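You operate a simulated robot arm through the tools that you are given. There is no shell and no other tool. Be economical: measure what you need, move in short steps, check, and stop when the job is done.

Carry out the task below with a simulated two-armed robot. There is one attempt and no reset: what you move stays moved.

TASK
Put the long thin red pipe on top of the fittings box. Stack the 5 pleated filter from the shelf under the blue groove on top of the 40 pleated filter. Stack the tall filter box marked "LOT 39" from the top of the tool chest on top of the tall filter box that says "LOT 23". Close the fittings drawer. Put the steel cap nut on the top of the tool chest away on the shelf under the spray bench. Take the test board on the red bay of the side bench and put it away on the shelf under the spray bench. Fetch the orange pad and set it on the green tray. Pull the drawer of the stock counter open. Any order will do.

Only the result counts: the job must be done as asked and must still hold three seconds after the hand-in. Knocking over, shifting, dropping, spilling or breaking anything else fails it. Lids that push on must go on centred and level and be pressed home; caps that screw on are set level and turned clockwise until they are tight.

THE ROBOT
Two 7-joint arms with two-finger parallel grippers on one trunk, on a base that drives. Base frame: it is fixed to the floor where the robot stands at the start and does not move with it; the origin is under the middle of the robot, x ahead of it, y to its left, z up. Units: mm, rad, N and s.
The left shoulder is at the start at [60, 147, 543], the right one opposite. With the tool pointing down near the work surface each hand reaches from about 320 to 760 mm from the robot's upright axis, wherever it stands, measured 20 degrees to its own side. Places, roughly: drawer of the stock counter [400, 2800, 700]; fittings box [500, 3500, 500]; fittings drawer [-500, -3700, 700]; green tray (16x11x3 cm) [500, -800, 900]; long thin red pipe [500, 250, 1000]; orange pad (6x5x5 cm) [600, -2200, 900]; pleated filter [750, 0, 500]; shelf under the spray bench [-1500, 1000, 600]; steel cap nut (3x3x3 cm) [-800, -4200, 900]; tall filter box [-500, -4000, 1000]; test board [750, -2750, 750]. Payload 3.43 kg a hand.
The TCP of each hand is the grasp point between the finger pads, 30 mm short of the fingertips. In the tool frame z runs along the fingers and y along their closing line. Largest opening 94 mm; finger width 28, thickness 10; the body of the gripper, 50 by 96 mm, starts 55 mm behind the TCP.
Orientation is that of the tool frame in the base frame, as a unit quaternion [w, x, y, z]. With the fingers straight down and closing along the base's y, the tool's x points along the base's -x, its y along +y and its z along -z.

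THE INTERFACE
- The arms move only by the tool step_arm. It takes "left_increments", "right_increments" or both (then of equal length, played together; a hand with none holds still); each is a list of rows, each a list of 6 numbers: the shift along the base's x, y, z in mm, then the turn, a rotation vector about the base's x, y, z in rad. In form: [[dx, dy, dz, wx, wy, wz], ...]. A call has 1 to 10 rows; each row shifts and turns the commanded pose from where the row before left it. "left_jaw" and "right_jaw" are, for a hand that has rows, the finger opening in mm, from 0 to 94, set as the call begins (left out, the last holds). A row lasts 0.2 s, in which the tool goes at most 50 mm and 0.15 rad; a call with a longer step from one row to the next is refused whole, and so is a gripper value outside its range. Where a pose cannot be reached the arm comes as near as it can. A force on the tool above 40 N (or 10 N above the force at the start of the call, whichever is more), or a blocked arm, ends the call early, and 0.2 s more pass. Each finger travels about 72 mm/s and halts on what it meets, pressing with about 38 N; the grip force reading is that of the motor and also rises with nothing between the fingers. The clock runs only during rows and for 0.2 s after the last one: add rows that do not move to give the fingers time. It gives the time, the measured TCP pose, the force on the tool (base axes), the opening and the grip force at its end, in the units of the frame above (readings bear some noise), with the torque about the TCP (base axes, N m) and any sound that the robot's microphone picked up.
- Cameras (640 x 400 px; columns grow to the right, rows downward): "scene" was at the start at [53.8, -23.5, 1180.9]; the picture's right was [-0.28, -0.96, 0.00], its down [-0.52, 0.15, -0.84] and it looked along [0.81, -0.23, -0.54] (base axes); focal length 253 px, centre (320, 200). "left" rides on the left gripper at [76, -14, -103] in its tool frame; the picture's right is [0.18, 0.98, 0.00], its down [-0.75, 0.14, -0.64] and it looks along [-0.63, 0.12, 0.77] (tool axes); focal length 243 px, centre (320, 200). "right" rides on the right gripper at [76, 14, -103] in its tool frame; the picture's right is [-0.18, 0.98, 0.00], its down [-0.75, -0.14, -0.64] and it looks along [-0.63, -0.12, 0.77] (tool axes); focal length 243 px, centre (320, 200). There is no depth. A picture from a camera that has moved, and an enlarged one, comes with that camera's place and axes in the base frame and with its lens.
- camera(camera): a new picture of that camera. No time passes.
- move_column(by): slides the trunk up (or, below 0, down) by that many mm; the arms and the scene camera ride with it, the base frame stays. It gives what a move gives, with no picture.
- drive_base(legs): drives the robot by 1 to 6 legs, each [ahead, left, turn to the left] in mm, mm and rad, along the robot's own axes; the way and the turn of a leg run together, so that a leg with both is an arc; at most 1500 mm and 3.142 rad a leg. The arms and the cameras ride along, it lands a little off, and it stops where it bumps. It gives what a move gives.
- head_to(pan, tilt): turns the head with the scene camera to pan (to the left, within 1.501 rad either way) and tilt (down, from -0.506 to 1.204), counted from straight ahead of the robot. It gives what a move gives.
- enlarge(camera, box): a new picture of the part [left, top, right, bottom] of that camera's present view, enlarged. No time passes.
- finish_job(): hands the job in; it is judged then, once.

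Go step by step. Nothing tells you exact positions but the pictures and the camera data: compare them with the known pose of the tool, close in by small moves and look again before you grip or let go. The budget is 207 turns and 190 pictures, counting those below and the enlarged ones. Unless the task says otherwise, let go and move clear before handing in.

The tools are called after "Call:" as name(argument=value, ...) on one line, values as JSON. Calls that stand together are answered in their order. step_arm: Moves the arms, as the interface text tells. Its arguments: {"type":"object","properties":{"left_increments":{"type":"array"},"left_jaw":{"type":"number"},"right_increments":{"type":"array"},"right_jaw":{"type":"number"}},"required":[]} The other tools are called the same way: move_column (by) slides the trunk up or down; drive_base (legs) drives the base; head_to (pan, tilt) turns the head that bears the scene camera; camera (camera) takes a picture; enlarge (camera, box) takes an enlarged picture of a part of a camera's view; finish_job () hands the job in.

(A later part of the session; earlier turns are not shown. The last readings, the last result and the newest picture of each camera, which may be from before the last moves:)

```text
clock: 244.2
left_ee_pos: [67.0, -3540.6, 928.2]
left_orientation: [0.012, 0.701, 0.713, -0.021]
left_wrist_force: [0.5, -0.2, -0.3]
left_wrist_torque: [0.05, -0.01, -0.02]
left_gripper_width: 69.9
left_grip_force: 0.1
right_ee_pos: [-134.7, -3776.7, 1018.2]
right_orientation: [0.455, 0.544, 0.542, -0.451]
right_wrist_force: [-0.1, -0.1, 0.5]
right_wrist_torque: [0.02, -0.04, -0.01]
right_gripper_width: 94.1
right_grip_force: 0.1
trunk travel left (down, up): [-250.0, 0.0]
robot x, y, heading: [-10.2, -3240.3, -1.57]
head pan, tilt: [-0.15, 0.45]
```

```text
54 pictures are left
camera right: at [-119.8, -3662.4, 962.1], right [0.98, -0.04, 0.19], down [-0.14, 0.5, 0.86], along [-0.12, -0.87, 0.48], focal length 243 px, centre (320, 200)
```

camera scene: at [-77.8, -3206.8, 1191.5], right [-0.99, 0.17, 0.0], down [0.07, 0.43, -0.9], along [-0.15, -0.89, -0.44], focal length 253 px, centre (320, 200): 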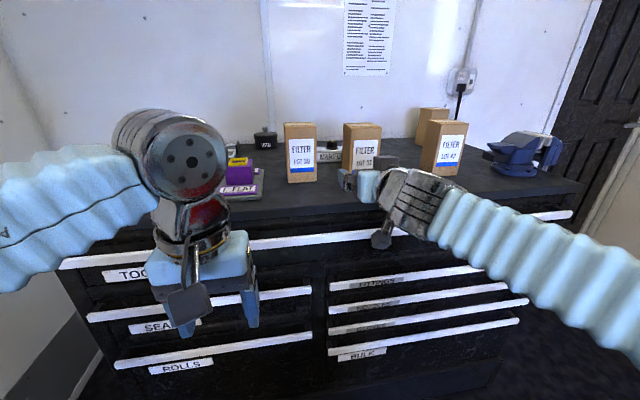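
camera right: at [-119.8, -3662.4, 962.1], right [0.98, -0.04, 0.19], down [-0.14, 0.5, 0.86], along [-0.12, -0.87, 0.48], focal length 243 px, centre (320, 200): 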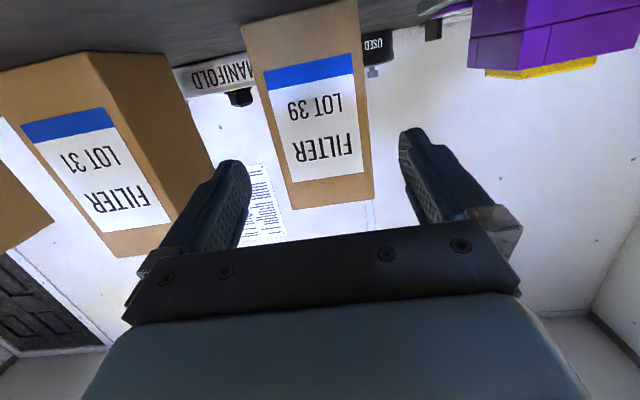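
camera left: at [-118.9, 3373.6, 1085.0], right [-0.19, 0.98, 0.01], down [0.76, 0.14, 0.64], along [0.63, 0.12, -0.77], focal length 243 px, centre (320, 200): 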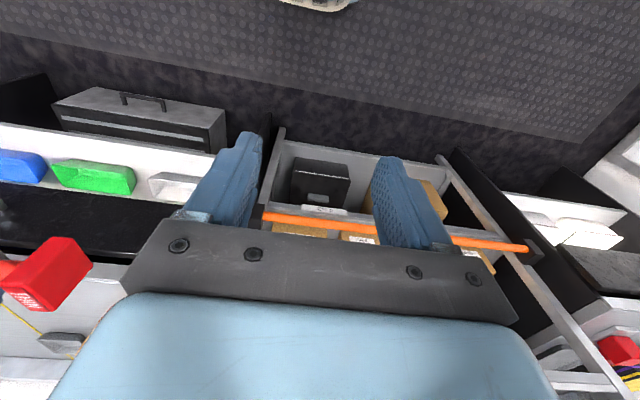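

Call:
step_arm(right_increments=[[-4, -25, 0, 0, 0, 0], [0, -25, 0, 0, 0, 0], [0, -20, 0, 0, 0, 0], [0, -15, 0, 0, 0, 0], [0, 0, 0, 0, 0, 0]])

Call:
camera(camera="right")

```text
clock: 245.4
left_ee_pos: [66.9, -3540.7, 928.6]
left_orientation: [0.011, 0.701, 0.713, -0.021]
left_wrist_force: [0.1, 0.0, 0.1]
left_wrist_torque: [0.01, 0.0, 0.0]
left_gripper_width: 70.0
left_grip_force: 0.1
right_ee_pos: [-138.1, -3862.3, 1018.9]
right_orientation: [0.454, 0.545, 0.541, -0.453]
right_wrist_force: [0.0, 0.1, 1.2]
right_wrist_torque: [0.0, 0.0, 0.04]
right_gripper_width: 93.7
right_grip_force: 0.0
trunk travel left (down, up): [-250.0, 0.0]
robot x, y, heading: [-14.1, -3236.6, -1.57]
head pan, tilt: [-0.15, 0.45]
```

```text
53 pictures are left
camera right: at [-123.0, -3747.9, 961.5], right [0.98, -0.04, 0.19], down [-0.14, 0.5, 0.86], along [-0.12, -0.87, 0.48], focal length 243 px, centre (320, 200)
```

right: 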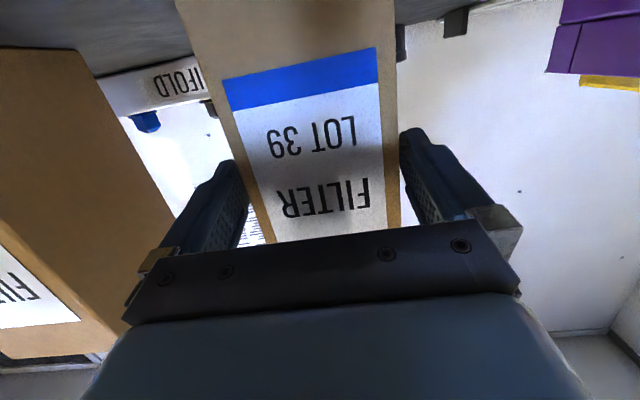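

Call:
step_arm(right_increments=[[0, -8, 0, 0, 0, 0], [0, -7, 0, 0, 0, 0], [0, 0, 0, 0, 0, 0]])

Call:
step_arm(right_increments=[[0, 0, 0, 0, 0, 0], [0, 0, 0, 0, 0, 0], [0, 0, 0, 0, 0, 0], [0, 0, 0, 0, 0, 0]], right_jaw=40)

Call:
step_arm(right_increments=[[0, 0, 6, 0, 0, 0], [0, 0, 10, 0, 0, 0], [0, 0, 10, 0, 0, 0], [0, 0, 0, 0, 0, 0]])

Call:
camera(camera="right")

```text
clock: 246.2
left_ee_pos: [67.8, -3540.1, 927.7]
left_orientation: [0.012, 0.701, 0.713, -0.021]
left_wrist_force: [-0.2, -0.2, 0.1]
left_wrist_torque: [-0.02, 0.0, 0.0]
left_gripper_width: 69.9
left_grip_force: 0.1
right_ee_pos: [-138.9, -3876.2, 1017.5]
right_orientation: [0.455, 0.544, 0.542, -0.451]
right_wrist_force: [0.5, -0.6, 0.1]
right_wrist_torque: [0.0, 0.0, 0.0]
right_gripper_width: 94.0
right_grip_force: 0.1
trunk travel left (down, up): [-250.0, 0.0]
robot x, y, heading: [-10.5, -3237.6, -1.563]
head pan, tilt: [-0.15, 0.45]
```

```text
clock: 247.2
left_ee_pos: [68.0, -3540.0, 926.8]
left_orientation: [0.011, 0.701, 0.713, -0.021]
left_wrist_force: [-0.2, -0.7, 0.4]
left_wrist_torque: [0.0, -0.02, -0.01]
left_gripper_width: 70.0
left_grip_force: 0.1
right_ee_pos: [-139.6, -3875.3, 1018.2]
right_orientation: [0.454, 0.545, 0.541, -0.452]
right_wrist_force: [1.6, 0.4, 0.3]
right_wrist_torque: [-0.11, -0.09, 0.11]
right_gripper_width: 83.8
right_grip_force: 38.6
trunk travel left (down, up): [-250.0, 0.0]
robot x, y, heading: [-8.8, -3238.3, -1.566]
head pan, tilt: [-0.15, 0.45]
```

```text
clock: 248.2
left_ee_pos: [67.4, -3540.2, 928.4]
left_orientation: [0.011, 0.701, 0.713, -0.021]
left_wrist_force: [-0.2, 0.2, -0.1]
left_wrist_torque: [0.02, 0.03, -0.01]
left_gripper_width: 69.8
left_grip_force: 0.1
right_ee_pos: [-139.7, -3875.7, 1044.7]
right_orientation: [0.455, 0.544, 0.541, -0.452]
right_wrist_force: [-0.4, 0.2, -0.9]
right_wrist_torque: [0.06, 0.03, -0.01]
right_gripper_width: 83.9
right_grip_force: 38.1
trunk travel left (down, up): [-250.0, 0.0]
robot x, y, heading: [-12.5, -3240.3, -1.571]
head pan, tilt: [-0.15, 0.45]
```

```text
52 pictures are left
camera right: at [-123.4, -3761.6, 988.0], right [0.98, -0.04, 0.19], down [-0.14, 0.5, 0.86], along [-0.12, -0.87, 0.48], focal length 243 px, centre (320, 200)
```

right: 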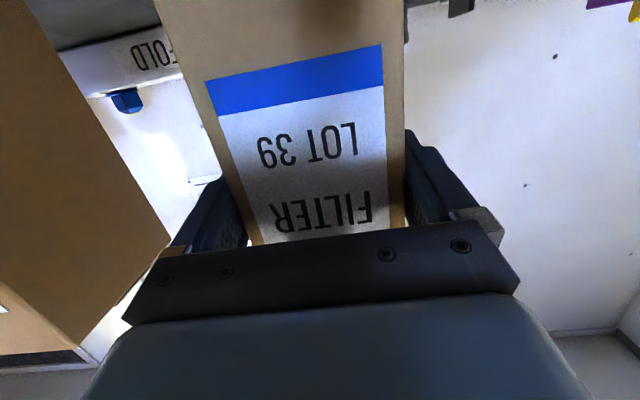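

LOT 39 is held (84 mm wide). I carry it around to the chest's right end, keeping well clear.

Call:
drive_base(legs=[[-300, 0, 0], [0, -1500, 0], [0, -140, 0], [0, 0, 1.571], [0, -700, 0]])

Call:
head_to(pan=-0.3, tilt=0.35)

Call:
camera(camera="scene")

```text
clock: 255.2
left_ee_pos: [-1047.7, -3271.9, 926.9]
left_orientation: [0.01, 0.719, 0.694, -0.021]
left_wrist_force: [0.1, -0.1, 0.4]
left_wrist_torque: [-0.01, -0.02, 0.02]
left_gripper_width: 70.0
left_grip_force: 0.0
right_ee_pos: [-1271.7, -3594.4, 1042.7]
right_orientation: [0.441, 0.56, 0.527, -0.463]
right_wrist_force: [0.2, 0.3, -1.7]
right_wrist_torque: [0.02, 0.01, 0.01]
right_gripper_width: 83.9
right_grip_force: 38.1
trunk travel left (down, up): [-250.0, 0.0]
robot x, y, heading: [-1111.8, -2963.4, -1.627]
head pan, tilt: [-0.15, 0.45]
stopped in leg 2: the robot was blocked; the commanded pose is now the measured one
```

```text
clock: 255.9
left_ee_pos: [-1047.2, -3271.5, 928.5]
left_orientation: [0.01, 0.719, 0.695, -0.021]
left_wrist_force: [-0.3, 0.5, -0.3]
left_wrist_torque: [-0.04, 0.0, 0.0]
left_gripper_width: 70.0
left_grip_force: 0.1
right_ee_pos: [-1270.8, -3594.7, 1043.1]
right_orientation: [0.442, 0.559, 0.526, -0.464]
right_wrist_force: [0.4, -0.7, -1.4]
right_wrist_torque: [0.02, 0.0, -0.02]
right_gripper_width: 83.8
right_grip_force: 38.1
trunk travel left (down, up): [-250.0, 0.0]
robot x, y, heading: [-1110.4, -2964.6, -1.629]
head pan, tilt: [-0.3, 0.351]
```

```text
51 pictures are left
camera scene: at [-1143.0, -3021.2, 1200.6], right [-0.94, 0.35, 0.0], down [0.12, 0.32, -0.94], along [-0.32, -0.88, -0.34], focal length 253 px, centre (320, 200)
```

scene: 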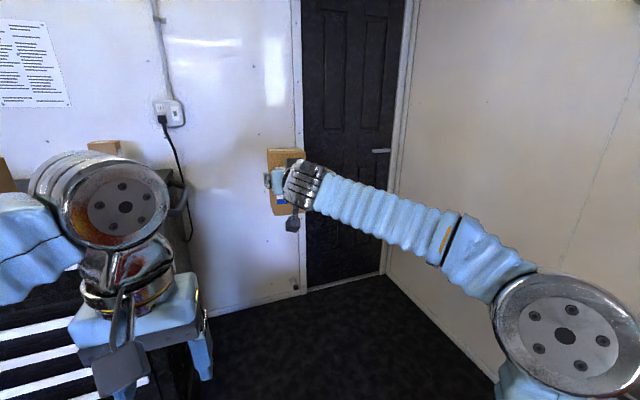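

Call:
head_to(pan=-1.45, tilt=0.5)

Call:
camera(camera="scene")

```text
clock: 257.3
left_ee_pos: [-1046.7, -3271.3, 926.9]
left_orientation: [0.01, 0.719, 0.694, -0.021]
left_wrist_force: [0.3, -0.4, -0.2]
left_wrist_torque: [0.0, 0.01, -0.01]
left_gripper_width: 69.9
left_grip_force: 0.1
right_ee_pos: [-1271.9, -3593.3, 1042.9]
right_orientation: [0.442, 0.559, 0.527, -0.463]
right_wrist_force: [-0.2, 0.4, -1.9]
right_wrist_torque: [0.04, 0.01, -0.03]
right_gripper_width: 84.0
right_grip_force: 38.0
trunk travel left (down, up): [-250.0, 0.0]
robot x, y, heading: [-1113.2, -2966.9, -1.624]
head pan, tilt: [-1.45, 0.499]
```

```text
50 pictures are left
camera scene: at [-1201.6, -2940.0, 1187.0], right [-0.07, 1.0, 0.0], down [0.48, 0.03, -0.88], along [-0.88, -0.06, -0.48], focal length 253 px, centre (320, 200)
```

scene: 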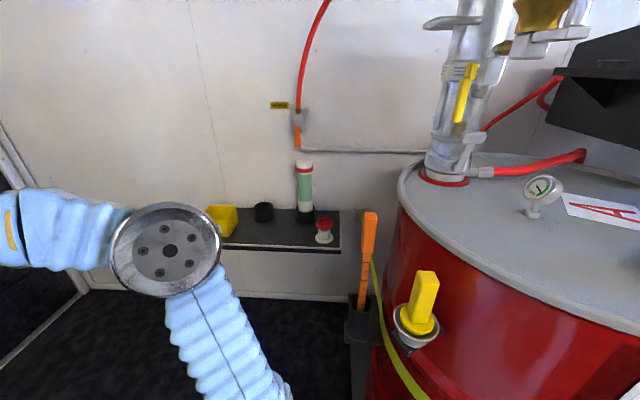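

A red drum stand blocked the strafe. I ease off, go forward past it, then sidestep and turn.

Call:
step_arm(right_increments=[[0, 0, 20, 0, 0, 0], [0, 0, 20, 0, 0, 0]])

Call:
drive_base(legs=[[0, 90, 0.05], [400, 0, 0], [0, -420, 0]])

Call:
camera(camera="scene")

```text
clock: 257.9
left_ee_pos: [-1048.3, -3271.1, 927.7]
left_orientation: [0.011, 0.719, 0.694, -0.02]
left_wrist_force: [1.2, 0.2, 0.1]
left_wrist_torque: [0.02, 0.05, 0.01]
left_gripper_width: 69.9
left_grip_force: 0.1
right_ee_pos: [-1271.3, -3593.3, 1082.4]
right_orientation: [0.442, 0.559, 0.527, -0.463]
right_wrist_force: [0.3, -0.6, -2.2]
right_wrist_torque: [0.03, 0.0, 0.0]
right_gripper_width: 83.9
right_grip_force: 38.0
trunk travel left (down, up): [-250.0, 0.0]
robot x, y, heading: [-1109.4, -2967.5, -1.628]
head pan, tilt: [-1.45, 0.499]
```

```text
clock: 263.2
left_ee_pos: [-1355.7, -3674.4, 927.2]
left_orientation: [0.011, 0.703, 0.711, -0.02]
left_wrist_force: [-0.1, 0.1, -0.9]
left_wrist_torque: [0.02, -0.03, 0.01]
left_gripper_width: 69.9
left_grip_force: 0.2
right_ee_pos: [-1564.7, -4007.2, 1083.0]
right_orientation: [0.452, 0.547, 0.539, -0.453]
right_wrist_force: [-0.3, 0.4, -2.2]
right_wrist_torque: [0.01, 0.02, -0.02]
right_gripper_width: 83.8
right_grip_force: 37.9
trunk travel left (down, up): [-250.0, 0.0]
robot x, y, heading: [-1436.6, -3369.6, -1.579]
head pan, tilt: [-1.45, 0.499]
```

```text
49 pictures are left
camera scene: at [-1526.6, -3350.1, 1187.0], right [-0.11, 0.99, 0.0], down [0.48, 0.05, -0.88], along [-0.87, -0.1, -0.48], focal length 253 px, centre (320, 200)
```

scene: 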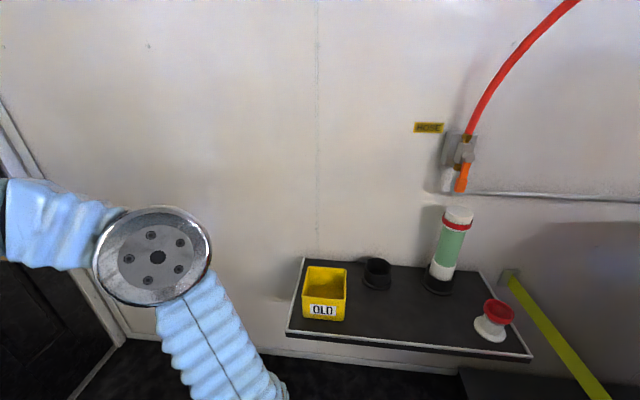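

Call:
drive_base(legs=[[0, 0, 1.579], [-120, -150, 0], [-110, -150, 0], [0, -365, 0]])

Call:
head_to(pan=-0.1, tilt=0.4)

Call:
camera(camera="scene")

```text
clock: 266.1
left_ee_pos: [-1137.5, -3473.0, 927.8]
left_orientation: [0.02, 0.282, 0.959, -0.013]
left_wrist_force: [1.0, -1.0, 0.4]
left_wrist_torque: [0.03, -0.02, -0.02]
left_gripper_width: 69.9
left_grip_force: 0.0
right_ee_pos: [-984.0, -3844.9, 1087.1]
right_orientation: [0.611, 0.232, 0.73, -0.2]
right_wrist_force: [-3.8, -3.2, -1.1]
right_wrist_torque: [-0.28, 0.31, -0.22]
right_gripper_width: 89.6
right_grip_force: 37.7
trunk travel left (down, up): [-250.0, 0.0]
robot x, y, heading: [-1432.6, -3372.3, -0.586]
head pan, tilt: [-1.45, 0.499]
stopped in leg 1: the force on the tool passed its limit at 48 N (the readings are from after the stop); the commanded pose is now the measured one
```

```text
clock: 267.6
left_ee_pos: [-1137.2, -3473.9, 926.9]
left_orientation: [0.02, 0.281, 0.959, -0.012]
left_wrist_force: [0.2, -0.1, 0.1]
left_wrist_torque: [0.0, 0.0, 0.01]
left_gripper_width: 70.0
left_grip_force: 0.1
right_ee_pos: [-983.8, -3843.8, 1086.9]
right_orientation: [0.612, 0.233, 0.729, -0.2]
right_wrist_force: [-7.2, -10.6, -0.3]
right_wrist_torque: [-1.04, 0.61, -0.69]
right_gripper_width: 89.6
right_grip_force: 37.7
trunk travel left (down, up): [-250.0, 0.0]
robot x, y, heading: [-1434.1, -3371.2, -0.59]
head pan, tilt: [-0.099, 0.4]
```

```text
48 pictures are left
camera scene: at [-1390.6, -3413.2, 1196.1], right [-0.64, -0.77, 0.0], down [-0.3, 0.25, -0.92], along [0.71, -0.59, -0.39], focal length 253 px, centre (320, 200)
```

scene: 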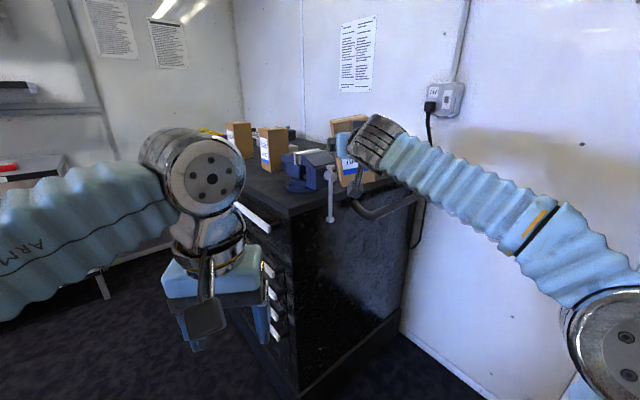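

The box touched the vise. Turning back a little and retreating before checking the grip.

Call:
drive_base(legs=[[0, 0, -0.2], [-200, 0, 0]])

Call:
camera(camera="right")

Call:
camera(camera="scene")

```text
clock: 269.9
left_ee_pos: [-1308.5, -3387.0, 927.5]
left_orientation: [0.018, 0.376, 0.926, -0.015]
left_wrist_force: [0.2, -0.8, -1.3]
left_wrist_torque: [0.0, 0.01, -0.03]
left_gripper_width: 70.1
left_grip_force: 0.0
right_ee_pos: [-1229.0, -3779.8, 1086.7]
right_orientation: [0.589, 0.303, 0.703, -0.26]
right_wrist_force: [-0.3, -0.2, -1.6]
right_wrist_torque: [0.09, 0.0, 0.01]
right_gripper_width: 86.0
right_grip_force: 37.9
trunk travel left (down, up): [-250.0, 0.0]
robot x, y, heading: [-1577.7, -3224.9, -0.787]
head pan, tilt: [-0.099, 0.4]
```

```text
47 pictures are left
camera right: at [-1295.8, -3687.2, 1029.4], right [0.74, 0.65, 0.17], down [-0.44, 0.28, 0.85], along [0.5, -0.71, 0.49], focal length 243 px, centre (320, 200)
```

right: 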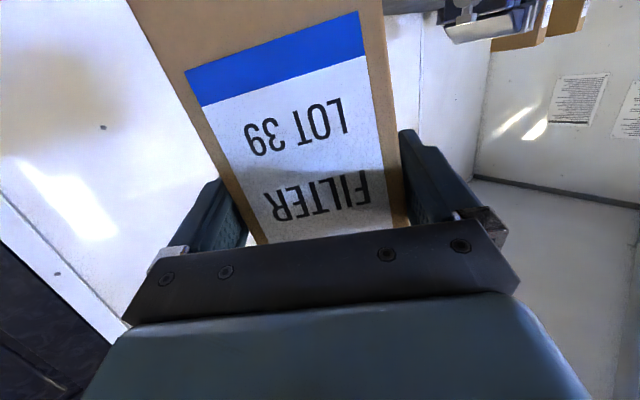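

```text
46 pictures are left
camera scene: at [-1541.8, -3276.6, 1196.1], right [-0.78, -0.63, 0.0], down [-0.25, 0.3, -0.92], along [0.58, -0.72, -0.39], focal length 253 px, centre (320, 200)
```

scene: 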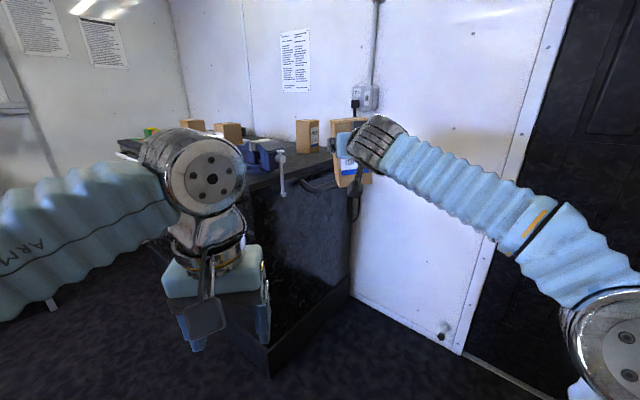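

The box is still held, rolled by a few degrees. I take a wider path around the vise.

Call:
drive_base(legs=[[240, -326, 0], [-64, -64, 0], [0, 0, 0.787], [0, -400, 0]])

Call:
head_to(pan=-0.1, tilt=0.3)

Call:
camera(camera="scene")

```text
clock: 277.3
left_ee_pos: [-1424.9, -3937.5, 927.8]
left_orientation: [0.022, -0.007, 1.0, -0.008]
left_wrist_force: [0.6, -0.3, -0.1]
left_wrist_torque: [0.01, 0.02, 0.0]
left_gripper_width: 70.1
left_grip_force: 0.1
right_ee_pos: [-1090.7, -4158.2, 1086.1]
right_orientation: [0.644, 0.01, 0.765, -0.014]
right_wrist_force: [0.7, 0.5, -2.0]
right_wrist_torque: [0.0, 0.1, -0.01]
right_gripper_width: 85.4
right_grip_force: 37.9
trunk travel left (down, up): [-250.0, 0.0]
robot x, y, heading: [-1729.1, -4017.1, -0.004]
head pan, tilt: [-0.099, 0.4]
```

```text
clock: 277.9
left_ee_pos: [-1425.2, -3937.1, 927.0]
left_orientation: [0.022, -0.007, 1.0, -0.006]
left_wrist_force: [-0.3, -0.2, -0.4]
left_wrist_torque: [-0.02, 0.02, -0.01]
left_gripper_width: 70.3
left_grip_force: 0.1
right_ee_pos: [-1092.0, -4158.7, 1087.5]
right_orientation: [0.643, 0.011, 0.766, -0.014]
right_wrist_force: [-0.3, -0.3, -1.5]
right_wrist_torque: [0.0, 0.06, 0.01]
right_gripper_width: 85.3
right_grip_force: 38.5
trunk travel left (down, up): [-250.0, 0.0]
robot x, y, heading: [-1727.8, -4015.0, -0.004]
head pan, tilt: [-0.099, 0.3]
```

```text
45 pictures are left
camera scene: at [-1667.7, -4023.6, 1205.3], right [-0.1, -0.99, 0.0], down [-0.29, 0.03, -0.96], along [0.95, -0.1, -0.3], focal length 253 px, centre (320, 200)
```

scene: 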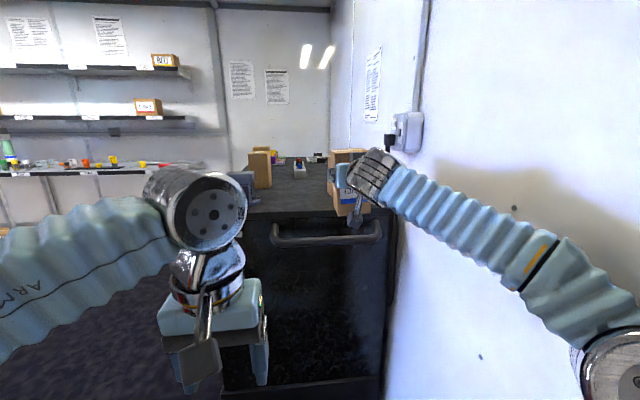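

Call:
enlarge(camera="scene", box=[230, 120, 410, 250])

```text
3.08 times, centred on (320, 185) of scene
camera zoom: at [-1667.7, -4023.6, 1205.3], right [-0.1, -0.99, 0.0], down [-0.29, 0.03, -0.96], along [0.95, -0.1, -0.3], focal length 778 px, centre (320, 246)
```

zoom: 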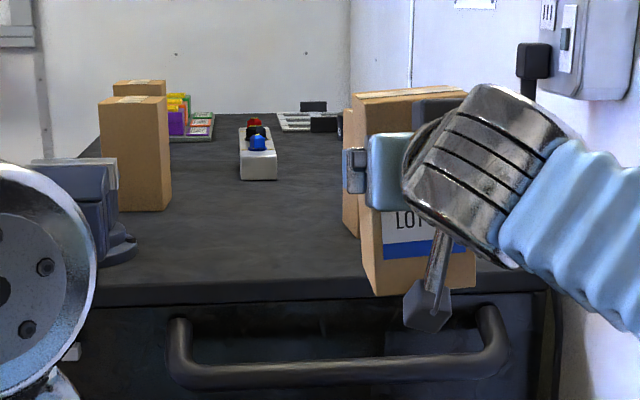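

I level the roll (+0.1 rad), move the held box aside and look at the box behind.

Call:
step_arm(right_increments=[[0, 30, 0, 0.05, 0, 0], [0, 35, 0, 0.05, 0, 0], [0, 35, 0, 0, 0, 0], [0, 35, 0, 0, 0, 0], [0, 0, 0, 0, 0, 0]])

Call:
enlarge(camera="scene", box=[230, 120, 410, 250])

```text
clock: 279.1
left_ee_pos: [-1424.7, -3936.6, 927.4]
left_orientation: [0.022, -0.008, 1.0, -0.007]
left_wrist_force: [-0.1, 0.2, -0.3]
left_wrist_torque: [0.0, 0.0, -0.02]
left_gripper_width: 70.1
left_grip_force: 0.0
right_ee_pos: [-1093.6, -4022.5, 1089.1]
right_orientation: [0.642, 0.044, 0.765, 0.024]
right_wrist_force: [0.0, -0.4, -1.4]
right_wrist_torque: [0.01, 0.08, -0.03]
right_gripper_width: 85.3
right_grip_force: 38.4
trunk travel left (down, up): [-250.0, 0.0]
robot x, y, heading: [-1728.4, -4018.6, -0.004]
head pan, tilt: [-0.099, 0.3]
```

```text
3.08 times, centred on (320, 185) of scene
camera zoom: at [-1667.7, -4023.3, 1205.4], right [-0.1, -0.99, 0.0], down [-0.29, 0.03, -0.96], along [0.95, -0.1, -0.3], focal length 778 px, centre (320, 246)
```

zoom: 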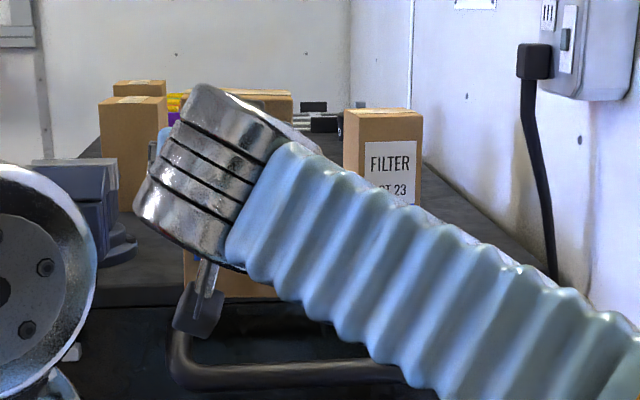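

LOT 23 confirmed; its centre ≈[-711,-4188], top z≈1085. I bring the held box up and back within reach height before approaching.

Call:
step_arm(right_increments=[[-25, -35, 10, 0, 0, 0], [-25, -35, 20, 0, 0, 0], [-25, -35, 20, 0, 0, 0], [-25, -35, 20, 0, 0, 0], [0, -25, 20, 0, 0, 0], [0, 0, 18, 0, 0, 0], [0, 0, 0, 0, 0, 0]])

Call:
enlarge(camera="scene", box=[230, 80, 430, 225])

```text
clock: 280.7
left_ee_pos: [-1425.4, -3937.2, 927.5]
left_orientation: [0.022, -0.006, 1.0, -0.008]
left_wrist_force: [0.4, -0.7, -0.2]
left_wrist_torque: [0.0, 0.01, 0.04]
left_gripper_width: 69.9
left_grip_force: 0.0
right_ee_pos: [-1191.5, -4189.6, 1194.1]
right_orientation: [0.642, 0.043, 0.766, 0.024]
right_wrist_force: [0.4, 0.7, -1.5]
right_wrist_torque: [-0.01, 0.03, -0.05]
right_gripper_width: 84.8
right_grip_force: 38.2
trunk travel left (down, up): [-250.0, 0.0]
robot x, y, heading: [-1728.5, -4014.4, -0.004]
head pan, tilt: [-0.099, 0.3]
```

```text
2.76 times, centred on (330, 152) of scene
camera zoom: at [-1667.7, -4023.5, 1205.4], right [-0.1, -0.99, 0.0], down [-0.29, 0.03, -0.96], along [0.95, -0.1, -0.3], focal length 697 px, centre (292, 331)
```

zoom: 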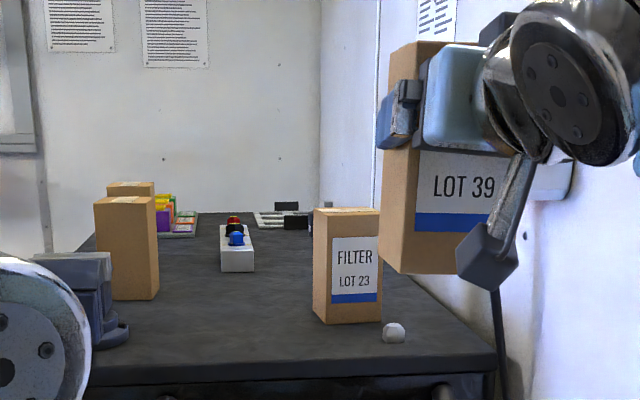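

Call:
step_arm(left_increments=[[0, 40, 10, 0, 0, 0], [0, 40, 10, 0, 0, 0], [-5, 40, 10, 0, 0, 0], [-5, 40, 10, 0, 0, 0]])

Call:
drive_base(legs=[[390, 0, 0.004]])

Call:
head_to(pan=-0.35, tilt=0.25)

Call:
camera(camera="scene")

```text
clock: 281.7
left_ee_pos: [-1437.1, -3774.7, 967.9]
left_orientation: [0.022, -0.006, 1.0, -0.007]
left_wrist_force: [-0.2, 0.1, -0.2]
left_wrist_torque: [0.0, 0.03, 0.02]
left_gripper_width: 69.6
left_grip_force: 0.1
right_ee_pos: [-1191.1, -4189.0, 1194.5]
right_orientation: [0.642, 0.043, 0.765, 0.023]
right_wrist_force: [-0.1, 0.4, -1.4]
right_wrist_torque: [-0.02, 0.06, -0.03]
right_gripper_width: 84.9
right_grip_force: 37.7
trunk travel left (down, up): [-250.0, 0.0]
robot x, y, heading: [-1729.0, -4015.2, -0.007]
head pan, tilt: [-0.099, 0.3]
```

```text
clock: 284.2
left_ee_pos: [-1043.3, -3778.8, 968.1]
left_orientation: [0.021, -0.007, 1.0, -0.007]
left_wrist_force: [0.5, 0.0, -0.4]
left_wrist_torque: [0.02, -0.02, 0.01]
left_gripper_width: 69.8
left_grip_force: 0.1
right_ee_pos: [-798.7, -4190.7, 1194.7]
right_orientation: [0.642, 0.043, 0.765, 0.024]
right_wrist_force: [-0.6, 0.1, -1.3]
right_wrist_torque: [0.02, 0.06, 0.02]
right_gripper_width: 85.2
right_grip_force: 37.8
trunk travel left (down, up): [-250.0, 0.0]
robot x, y, heading: [-1338.8, -4017.8, -0.005]
head pan, tilt: [-0.099, 0.3]
```

```text
clock: 285.0
left_ee_pos: [-1042.9, -3777.8, 968.6]
left_orientation: [0.022, -0.007, 1.0, -0.007]
left_wrist_force: [0.2, -0.3, 0.3]
left_wrist_torque: [0.03, 0.02, -0.01]
left_gripper_width: 70.2
left_grip_force: 0.1
right_ee_pos: [-799.0, -4191.6, 1195.4]
right_orientation: [0.642, 0.044, 0.765, 0.023]
right_wrist_force: [0.0, -0.2, -1.8]
right_wrist_torque: [0.02, 0.06, 0.02]
right_gripper_width: 84.7
right_grip_force: 38.4
trunk travel left (down, up): [-250.0, 0.0]
robot x, y, heading: [-1337.1, -4017.3, -0.002]
head pan, tilt: [-0.351, 0.25]
```

```text
41 pictures are left
camera scene: at [-1281.0, -4048.1, 1210.1], right [-0.35, -0.94, 0.0], down [-0.23, 0.09, -0.97], along [0.91, -0.34, -0.25], focal length 253 px, centre (320, 200)
```

scene: 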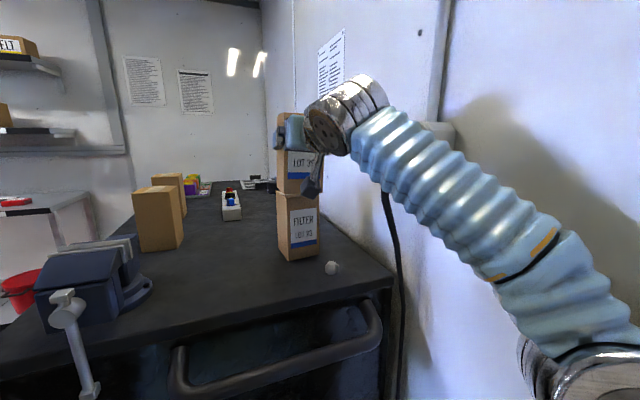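

Call:
drive_base(legs=[[54, 2, 0]])

Call:
enlarge(camera="scene", box=[230, 80, 410, 280])

```text
clock: 285.9
left_ee_pos: [-988.4, -3776.0, 968.5]
left_orientation: [0.021, -0.008, 1.0, -0.006]
left_wrist_force: [-0.6, 0.2, 0.5]
left_wrist_torque: [-0.01, -0.02, -0.03]
left_gripper_width: 69.8
left_grip_force: 0.0
right_ee_pos: [-746.2, -4190.7, 1195.8]
right_orientation: [0.642, 0.043, 0.765, 0.024]
right_wrist_force: [0.6, -0.5, -1.7]
right_wrist_torque: [0.0, 0.06, -0.01]
right_gripper_width: 84.7
right_grip_force: 37.6
trunk travel left (down, up): [-250.0, 0.0]
robot x, y, heading: [-1282.5, -4017.8, 0.002]
head pan, tilt: [-0.351, 0.25]
```

```text
2.00 times, centred on (320, 180) of scene
camera zoom: at [-1226.7, -4046.4, 1210.1], right [-0.35, -0.94, 0.0], down [-0.23, 0.09, -0.97], along [0.91, -0.34, -0.25], focal length 506 px, centre (320, 240)
```

zoom: 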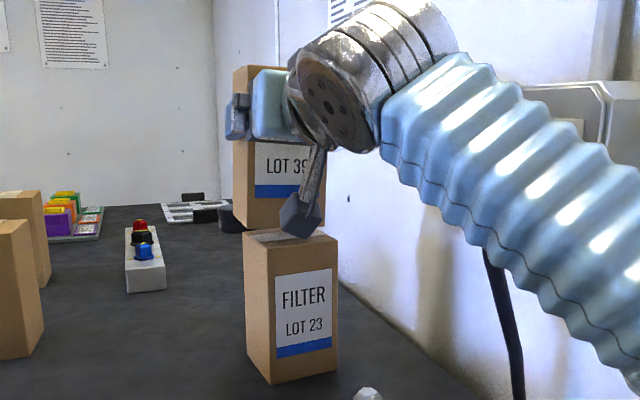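

Alignment agrees within ~10 mm. Nudging forward and lowering to contact.

Call:
step_arm(right_increments=[[8, 0, -4, 0, 0, 0], [0, 0, -4, 0, 0, 0], [0, 0, -3, 0, 0, 0], [0, 0, -2, 0, 0, 0], [0, 0, 0, 0, 0, 0]])

Call:
step_arm(right_increments=[[0, 0, -1.5, 0, 0, 0], [0, 0, -1.5, 0, 0, 0], [0, 0, -1.5, 0, 0, 0], [0, 0, 0, 0, 0, 0]])

Call:
enlarge(camera="scene", box=[255, 120, 375, 250])

```text
clock: 287.1
left_ee_pos: [-989.5, -3776.2, 968.0]
left_orientation: [0.022, -0.007, 1.0, -0.007]
left_wrist_force: [0.0, 0.4, 0.4]
left_wrist_torque: [0.0, -0.01, 0.01]
left_gripper_width: 70.1
left_grip_force: 0.0
right_ee_pos: [-736.6, -4190.1, 1181.7]
right_orientation: [0.642, 0.043, 0.765, 0.024]
right_wrist_force: [0.7, 0.1, -2.4]
right_wrist_torque: [0.0, 0.03, -0.03]
right_gripper_width: 84.8
right_grip_force: 38.0
trunk travel left (down, up): [-250.0, 0.0]
robot x, y, heading: [-1287.2, -4015.4, -0.008]
head pan, tilt: [-0.351, 0.25]
```

```text
clock: 288.1
left_ee_pos: [-989.8, -3776.1, 967.7]
left_orientation: [0.023, -0.008, 1.0, -0.005]
left_wrist_force: [-1.1, 0.1, -0.5]
left_wrist_torque: [0.03, -0.03, -0.01]
left_gripper_width: 70.1
left_grip_force: 0.1
right_ee_pos: [-737.4, -4189.5, 1177.8]
right_orientation: [0.642, 0.045, 0.765, 0.023]
right_wrist_force: [1.6, -0.9, 10.3]
right_wrist_torque: [-0.5, -0.96, 0.03]
right_gripper_width: 84.4
right_grip_force: 38.2
trunk travel left (down, up): [-250.0, 0.0]
robot x, y, heading: [-1278.0, -4016.6, -0.003]
head pan, tilt: [-0.351, 0.25]
```

```text
3.08 times, centred on (315, 185) of scene
camera zoom: at [-1227.2, -4046.1, 1210.3], right [-0.35, -0.94, 0.0], down [-0.23, 0.09, -0.97], along [0.91, -0.34, -0.25], focal length 778 px, centre (335, 246)
```

zoom: 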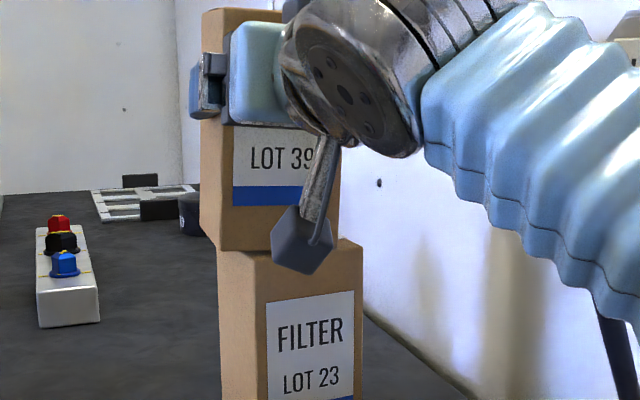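

Call:
step_arm(right_increments=[[0, 0, 5, 0, 0, 0], [-3, -6, 0, 0, 0, 0], [0, -6, 0, 0, 0, 0], [0, 0, -2, 0, 0, 0], [0, 0, -2, 0, 0, 0], [0, 0, -1, 0, 0, 0], [0, 0, 0, 0, 0, 0]])

Call:
step_arm(right_increments=[[0, 0, -1, 0, 0, 0], [0, 0, 0, 0, 0, 0]])

Call:
enlarge(camera="scene", box=[255, 120, 375, 250])

```text
clock: 289.7
left_ee_pos: [-989.0, -3775.1, 967.6]
left_orientation: [0.022, -0.007, 1.0, -0.006]
left_wrist_force: [0.2, 0.2, 0.2]
left_wrist_torque: [0.0, 0.02, -0.01]
left_gripper_width: 69.8
left_grip_force: 0.1
right_ee_pos: [-739.9, -4202.2, 1177.9]
right_orientation: [0.643, 0.043, 0.765, 0.024]
right_wrist_force: [3.3, 1.2, 10.8]
right_wrist_torque: [-0.45, -0.94, 0.13]
right_gripper_width: 84.5
right_grip_force: 37.5
trunk travel left (down, up): [-250.0, 0.0]
robot x, y, heading: [-1282.2, -4013.6, -0.005]
head pan, tilt: [-0.351, 0.25]
```

```text
clock: 290.3
left_ee_pos: [-991.0, -3775.8, 968.8]
left_orientation: [0.023, -0.007, 1.0, -0.007]
left_wrist_force: [0.0, -0.7, -0.9]
left_wrist_torque: [0.0, 0.0, -0.01]
left_gripper_width: 69.8
left_grip_force: 0.1
right_ee_pos: [-741.2, -4202.1, 1177.6]
right_orientation: [0.643, 0.043, 0.764, 0.024]
right_wrist_force: [3.4, -2.1, 21.4]
right_wrist_torque: [-0.98, -0.75, 0.09]
right_gripper_width: 84.4
right_grip_force: 38.0
trunk travel left (down, up): [-250.0, 0.0]
robot x, y, heading: [-1280.8, -4014.2, -0.006]
head pan, tilt: [-0.351, 0.25]
```

```text
3.08 times, centred on (315, 185) of scene
camera zoom: at [-1227.5, -4046.1, 1210.3], right [-0.35, -0.94, 0.0], down [-0.23, 0.09, -0.97], along [0.91, -0.34, -0.25], focal length 778 px, centre (335, 246)
```

zoom: 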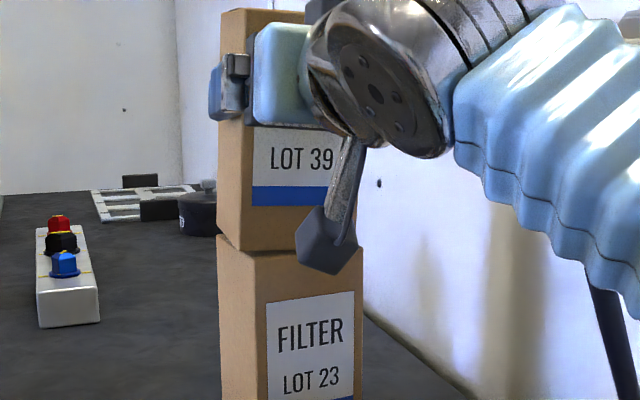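

Edges now line up. Releasing and withdrawing straight back along the tool axis.

Call:
step_arm(right_increments=[[0, 0, 1.5, 0, 0, 0], [0, 0, 0, 0, 0, 0]])

Call:
step_arm(right_increments=[[0, 0, 0, 0, 0, 0], [0, 0, 0, 0, 0, 0], [0, 0, 0, 0, 0, 0]], right_jaw=94)

Call:
camera(camera="right")

```text
clock: 290.9
left_ee_pos: [-991.3, -3776.6, 968.4]
left_orientation: [0.023, -0.007, 1.0, -0.007]
left_wrist_force: [-0.2, -0.1, -0.2]
left_wrist_torque: [0.01, 0.0, 0.0]
left_gripper_width: 70.0
left_grip_force: 0.1
right_ee_pos: [-741.2, -4202.1, 1179.0]
right_orientation: [0.641, 0.044, 0.766, 0.023]
right_wrist_force: [-0.6, -1.3, 12.2]
right_wrist_torque: [-0.73, -0.3, -0.09]
right_gripper_width: 84.2
right_grip_force: 38.2
trunk travel left (down, up): [-250.0, 0.0]
robot x, y, heading: [-1278.7, -4015.4, -0.007]
head pan, tilt: [-0.351, 0.25]
```

```text
clock: 291.7
left_ee_pos: [-988.8, -3775.6, 968.1]
left_orientation: [0.021, -0.007, 1.0, -0.007]
left_wrist_force: [-0.1, 1.4, -1.2]
left_wrist_torque: [0.0, 0.0, 0.0]
left_gripper_width: 69.9
left_grip_force: 0.1
right_ee_pos: [-739.6, -4201.8, 1177.9]
right_orientation: [0.642, 0.042, 0.766, 0.025]
right_wrist_force: [0.6, 0.6, 0.3]
right_wrist_torque: [0.0, 0.0, 0.05]
right_gripper_width: 93.6
right_grip_force: 0.0
trunk travel left (down, up): [-250.0, 0.0]
robot x, y, heading: [-1280.6, -4011.5, -0.005]
head pan, tilt: [-0.351, 0.25]
```

```text
37 pictures are left
camera right: at [-852.4, -4178.5, 1122.5], right [0.07, 0.96, 0.27], down [-0.51, -0.2, 0.84], along [0.86, -0.19, 0.47], focal length 243 px, centre (320, 200)
```

right: 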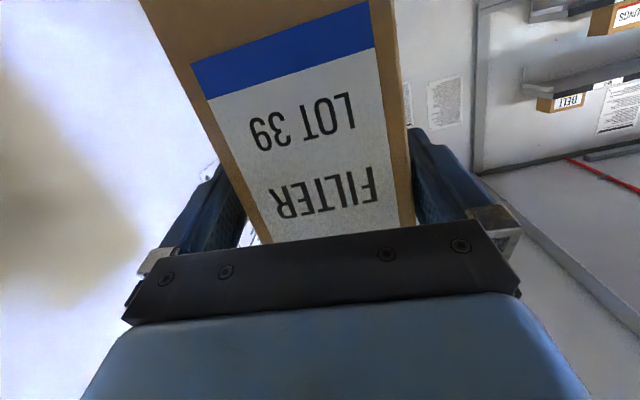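

Call:
step_arm(right_increments=[[0, 0, 0, -0.05, 0, 0], [0, 0, 0, -0.05, 0, 0], [-12, 0.2, 2, 0, 0, 0], [-20, 0.4, 3, 0, 0, 0], [-25, 0.5, 4, 0, 0, 0], [-30, 0.5, 5, 0, 0, 0]])

Call:
camera(camera="scene")

```text
clock: 293.1
left_ee_pos: [-983.1, -3764.0, 962.1]
left_orientation: [0.018, -0.009, 1.0, -0.013]
left_wrist_force: [0.5, -0.7, -0.9]
left_wrist_torque: [-0.01, 0.01, 0.0]
left_gripper_width: 70.1
left_grip_force: 0.0
right_ee_pos: [-814.0, -4181.3, 1188.5]
right_orientation: [0.638, 0.003, 0.77, -0.019]
right_wrist_force: [0.2, -0.2, -0.2]
right_wrist_torque: [0.02, -0.03, 0.0]
right_gripper_width: 94.0
right_grip_force: 0.0
trunk travel left (down, up): [-250.0, 0.0]
robot x, y, heading: [-1280.9, -4014.7, -0.002]
head pan, tilt: [-0.351, 0.25]
```

```text
36 pictures are left
camera scene: at [-1217.8, -4031.1, 1209.8], right [-0.35, -0.94, 0.01], down [-0.24, 0.07, -0.97], along [0.91, -0.34, -0.25], focal length 253 px, centre (320, 200)
```

scene: 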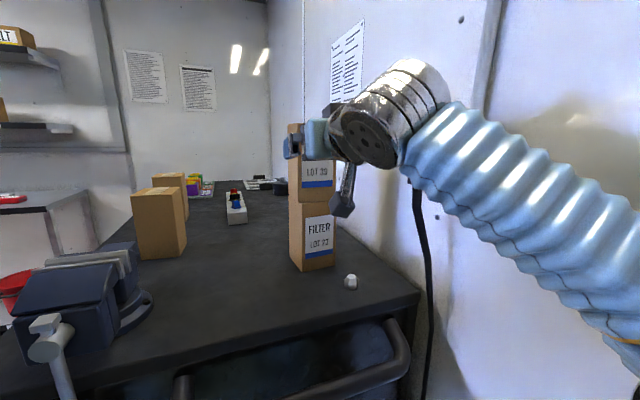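

The stack stands; the right arm leans on the wall, so I ease away to the left and back.

Call:
drive_base(legs=[[-60, 20, 0], [-240, 80, 0]])

Call:
enlarge(camera="scene", box=[220, 100, 420, 270])

```text
clock: 295.5
left_ee_pos: [-1290.3, -3676.7, 967.4]
left_orientation: [0.022, -0.005, 1.0, -0.007]
left_wrist_force: [1.6, -0.4, -0.1]
left_wrist_torque: [-0.03, 0.01, 0.01]
left_gripper_width: 70.2
left_grip_force: 0.1
right_ee_pos: [-1130.0, -4101.8, 1191.5]
right_orientation: [0.642, 0.012, 0.766, -0.016]
right_wrist_force: [0.3, 0.7, -0.5]
right_wrist_torque: [-0.03, 0.04, 0.0]
right_gripper_width: 94.2
right_grip_force: 0.2
trunk travel left (down, up): [-250.0, 0.0]
robot x, y, heading: [-1586.1, -3913.2, -0.003]
head pan, tilt: [-0.351, 0.25]
```

```text
2.35 times, centred on (320, 185) of scene
camera zoom: at [-1528.5, -3945.8, 1210.1], right [-0.35, -0.94, 0.0], down [-0.23, 0.09, -0.97], along [0.91, -0.34, -0.25], focal length 595 px, centre (320, 235)
```

zoom: 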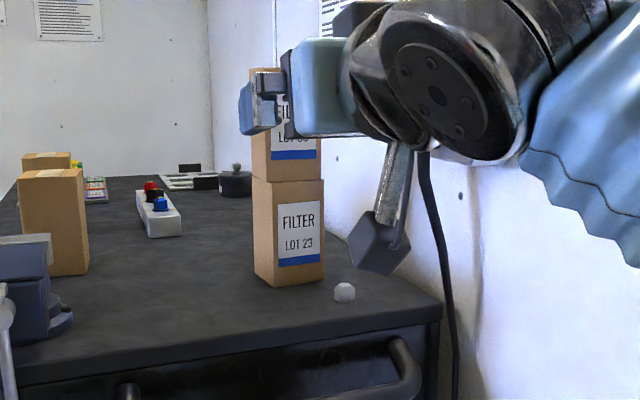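

The stack is good. Now the nut with the right hand vertical: rotating it down first.

Call:
step_arm(right_increments=[[-10, -5, -22, 0, 0.14, 0], [-10, -5, -22, 0, 0.14, 0], [-10, -5, -22, 0, 0.14, 0], [-10, -5, -22, 0, 0.14, 0], [-10, -5, -22, 0, 0.14, 0], [-10, -5, -22, 0, 0.14, 0], [-10, -5, -22, 0, 0.14, 0], [0, -5, -22, 0, 0.14, 0], [0, -5, -15, 0, 0.14, 0], [0, -5, 0, 0, 0.136, 0]], right_jaw=64)

Call:
drive_base(legs=[[290, -85, 0]])

Call:
camera(camera="right")

```text
clock: 297.7
left_ee_pos: [-1290.5, -3676.0, 967.5]
left_orientation: [0.022, -0.005, 1.0, -0.007]
left_wrist_force: [-0.6, -0.2, 0.2]
left_wrist_torque: [0.02, -0.01, 0.01]
left_gripper_width: 69.8
left_grip_force: 0.0
right_ee_pos: [-1189.6, -4150.2, 985.2]
right_orientation: [0.003, -0.008, 1.0, -0.013]
right_wrist_force: [0.4, 0.0, 0.1]
right_wrist_torque: [0.01, 0.0, -0.02]
right_gripper_width: 64.2
right_grip_force: 0.1
right hand out of reach, approached as far as the arm can: row 10
trunk travel left (down, up): [-250.0, 0.0]
robot x, y, heading: [-1584.1, -3913.4, -0.007]
head pan, tilt: [-0.351, 0.25]
```

```text
clock: 299.8
left_ee_pos: [-1006.0, -3766.0, 968.1]
left_orientation: [0.022, -0.003, 1.0, -0.007]
left_wrist_force: [-0.5, 0.0, 1.0]
left_wrist_torque: [0.0, -0.03, -0.01]
left_gripper_width: 70.0
left_grip_force: 0.2
right_ee_pos: [-907.2, -4240.5, 985.3]
right_orientation: [0.004, -0.004, 1.0, -0.013]
right_wrist_force: [-0.2, -0.1, -0.4]
right_wrist_torque: [0.03, 0.0, 0.03]
right_gripper_width: 63.8
right_grip_force: 0.0
trunk travel left (down, up): [-250.0, 0.0]
robot x, y, heading: [-1300.5, -4001.8, -0.012]
head pan, tilt: [-0.351, 0.25]
```

```text
34 pictures are left
camera right: at [-984.4, -4224.4, 1086.9], right [0.18, 0.98, -0.03], down [0.75, -0.12, 0.65], along [0.64, -0.13, -0.76], focal length 243 px, centre (320, 200)
```

right: 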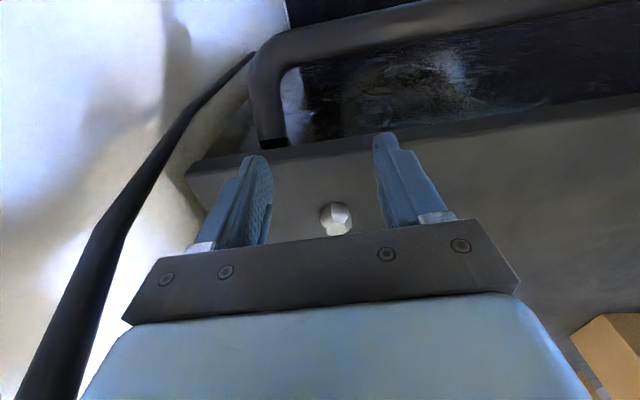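

Call:
step_arm(right_increments=[[20, 1, 0, 0, 0, 0], [20, 1, 0, 0, 0, 0], [20, 0, -5, 0, 0, 0], [4, 0, -8, 0, 0, 0], [0, 0, -8, 0, 0, 0], [0, 0, 0, 0, 0, 0]])

Call:
camera(camera="right")

```text
clock: 301.1
left_ee_pos: [-1007.3, -3764.9, 967.8]
left_orientation: [0.022, -0.002, 1.0, -0.007]
left_wrist_force: [1.1, -0.1, 0.0]
left_wrist_torque: [-0.03, 0.01, 0.04]
left_gripper_width: 69.9
left_grip_force: 0.0
right_ee_pos: [-843.7, -4238.5, 964.1]
right_orientation: [0.004, -0.004, 1.0, -0.014]
right_wrist_force: [0.3, -1.2, 0.0]
right_wrist_torque: [-0.01, -0.02, 0.0]
right_gripper_width: 63.9
right_grip_force: 0.0
trunk travel left (down, up): [-250.0, 0.0]
robot x, y, heading: [-1300.4, -3999.8, -0.014]
head pan, tilt: [-0.351, 0.25]
```

```text
33 pictures are left
camera right: at [-920.3, -4222.4, 1065.9], right [0.18, 0.98, -0.03], down [0.75, -0.12, 0.65], along [0.64, -0.13, -0.76], focal length 243 px, centre (320, 200)
```

right: 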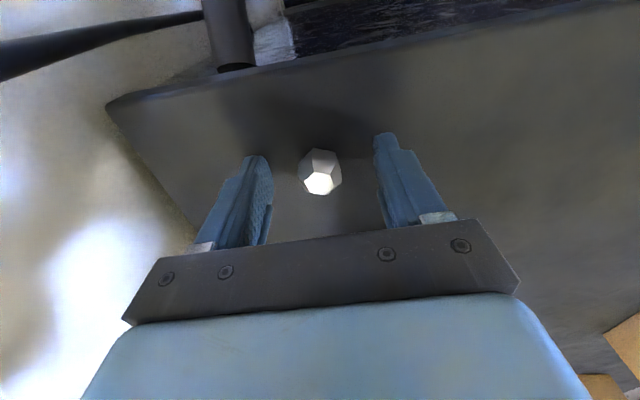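

Call:
step_arm(right_increments=[[5, 0, -3, 0, 0, 0], [0, 0, -2, 0, 0, 0], [0, 0, 0, 0, 0, 0]])

Call:
step_arm(right_increments=[[0, 0, 0, 0, 0, 0], [0, 0, 0, 0, 0, 0], [0, 0, 0, 0, 0, 0], [0, 0, 0, 0, 0, 0]], right_jaw=10)

Call:
step_arm(right_increments=[[0, 0, 8, 0, 0, 0], [0, 0, 10, 0, 0, 0], [-10, 0, 8, 0, 0, 0], [0, 0, 0, 0, 0, 0]])

Call:
camera(camera="right")

```text
clock: 301.9
left_ee_pos: [-1005.9, -3764.0, 968.1]
left_orientation: [0.021, -0.004, 1.0, -0.007]
left_wrist_force: [-0.4, -0.8, -0.2]
left_wrist_torque: [0.03, 0.04, 0.0]
left_gripper_width: 69.7
left_grip_force: 0.0
right_ee_pos: [-839.3, -4239.3, 960.6]
right_orientation: [0.006, -0.004, 1.0, -0.014]
right_wrist_force: [9.8, -0.2, 24.0]
right_wrist_torque: [0.9, 0.04, -0.34]
right_gripper_width: 63.2
right_grip_force: 0.1
trunk travel left (down, up): [-250.0, 0.0]
robot x, y, heading: [-1302.7, -4000.8, -0.014]
head pan, tilt: [-0.351, 0.25]
```

```text
clock: 302.9
left_ee_pos: [-1009.1, -3762.9, 968.1]
left_orientation: [0.022, -0.002, 1.0, -0.007]
left_wrist_force: [-1.0, -0.2, -0.4]
left_wrist_torque: [-0.03, -0.01, 0.0]
left_gripper_width: 69.7
left_grip_force: 0.0
right_ee_pos: [-839.8, -4237.2, 960.4]
right_orientation: [0.005, -0.004, 1.0, -0.015]
right_wrist_force: [-1.8, 18.3, 17.1]
right_wrist_torque: [0.87, 0.25, -0.17]
right_gripper_width: 26.6
right_grip_force: 38.3
trunk travel left (down, up): [-250.0, 0.0]
robot x, y, heading: [-1301.8, -4004.4, -0.013]
head pan, tilt: [-0.351, 0.25]
```

```text
clock: 303.9
left_ee_pos: [-1005.9, -3765.1, 967.8]
left_orientation: [0.022, -0.002, 1.0, -0.007]
left_wrist_force: [-1.0, 0.2, -0.2]
left_wrist_torque: [0.0, 0.0, -0.03]
left_gripper_width: 70.0
left_grip_force: 0.1
right_ee_pos: [-839.4, -4238.9, 978.0]
right_orientation: [0.004, -0.003, 1.0, -0.014]
right_wrist_force: [-0.8, -0.2, -0.9]
right_wrist_torque: [-0.01, 0.0, 0.01]
right_gripper_width: 26.8
right_grip_force: 38.3
right hand out of reach, approached as far as the arm can: row 3
trunk travel left (down, up): [-250.0, 0.0]
robot x, y, heading: [-1297.5, -4004.3, -0.013]
head pan, tilt: [-0.351, 0.25]
```

```text
32 pictures are left
camera right: at [-916.0, -4222.4, 1079.4], right [0.18, 0.98, -0.03], down [0.75, -0.12, 0.65], along [0.64, -0.14, -0.76], focal length 243 px, centre (320, 200)
```

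right: 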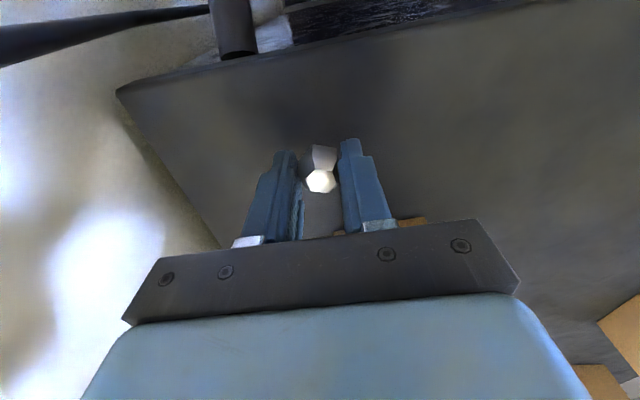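

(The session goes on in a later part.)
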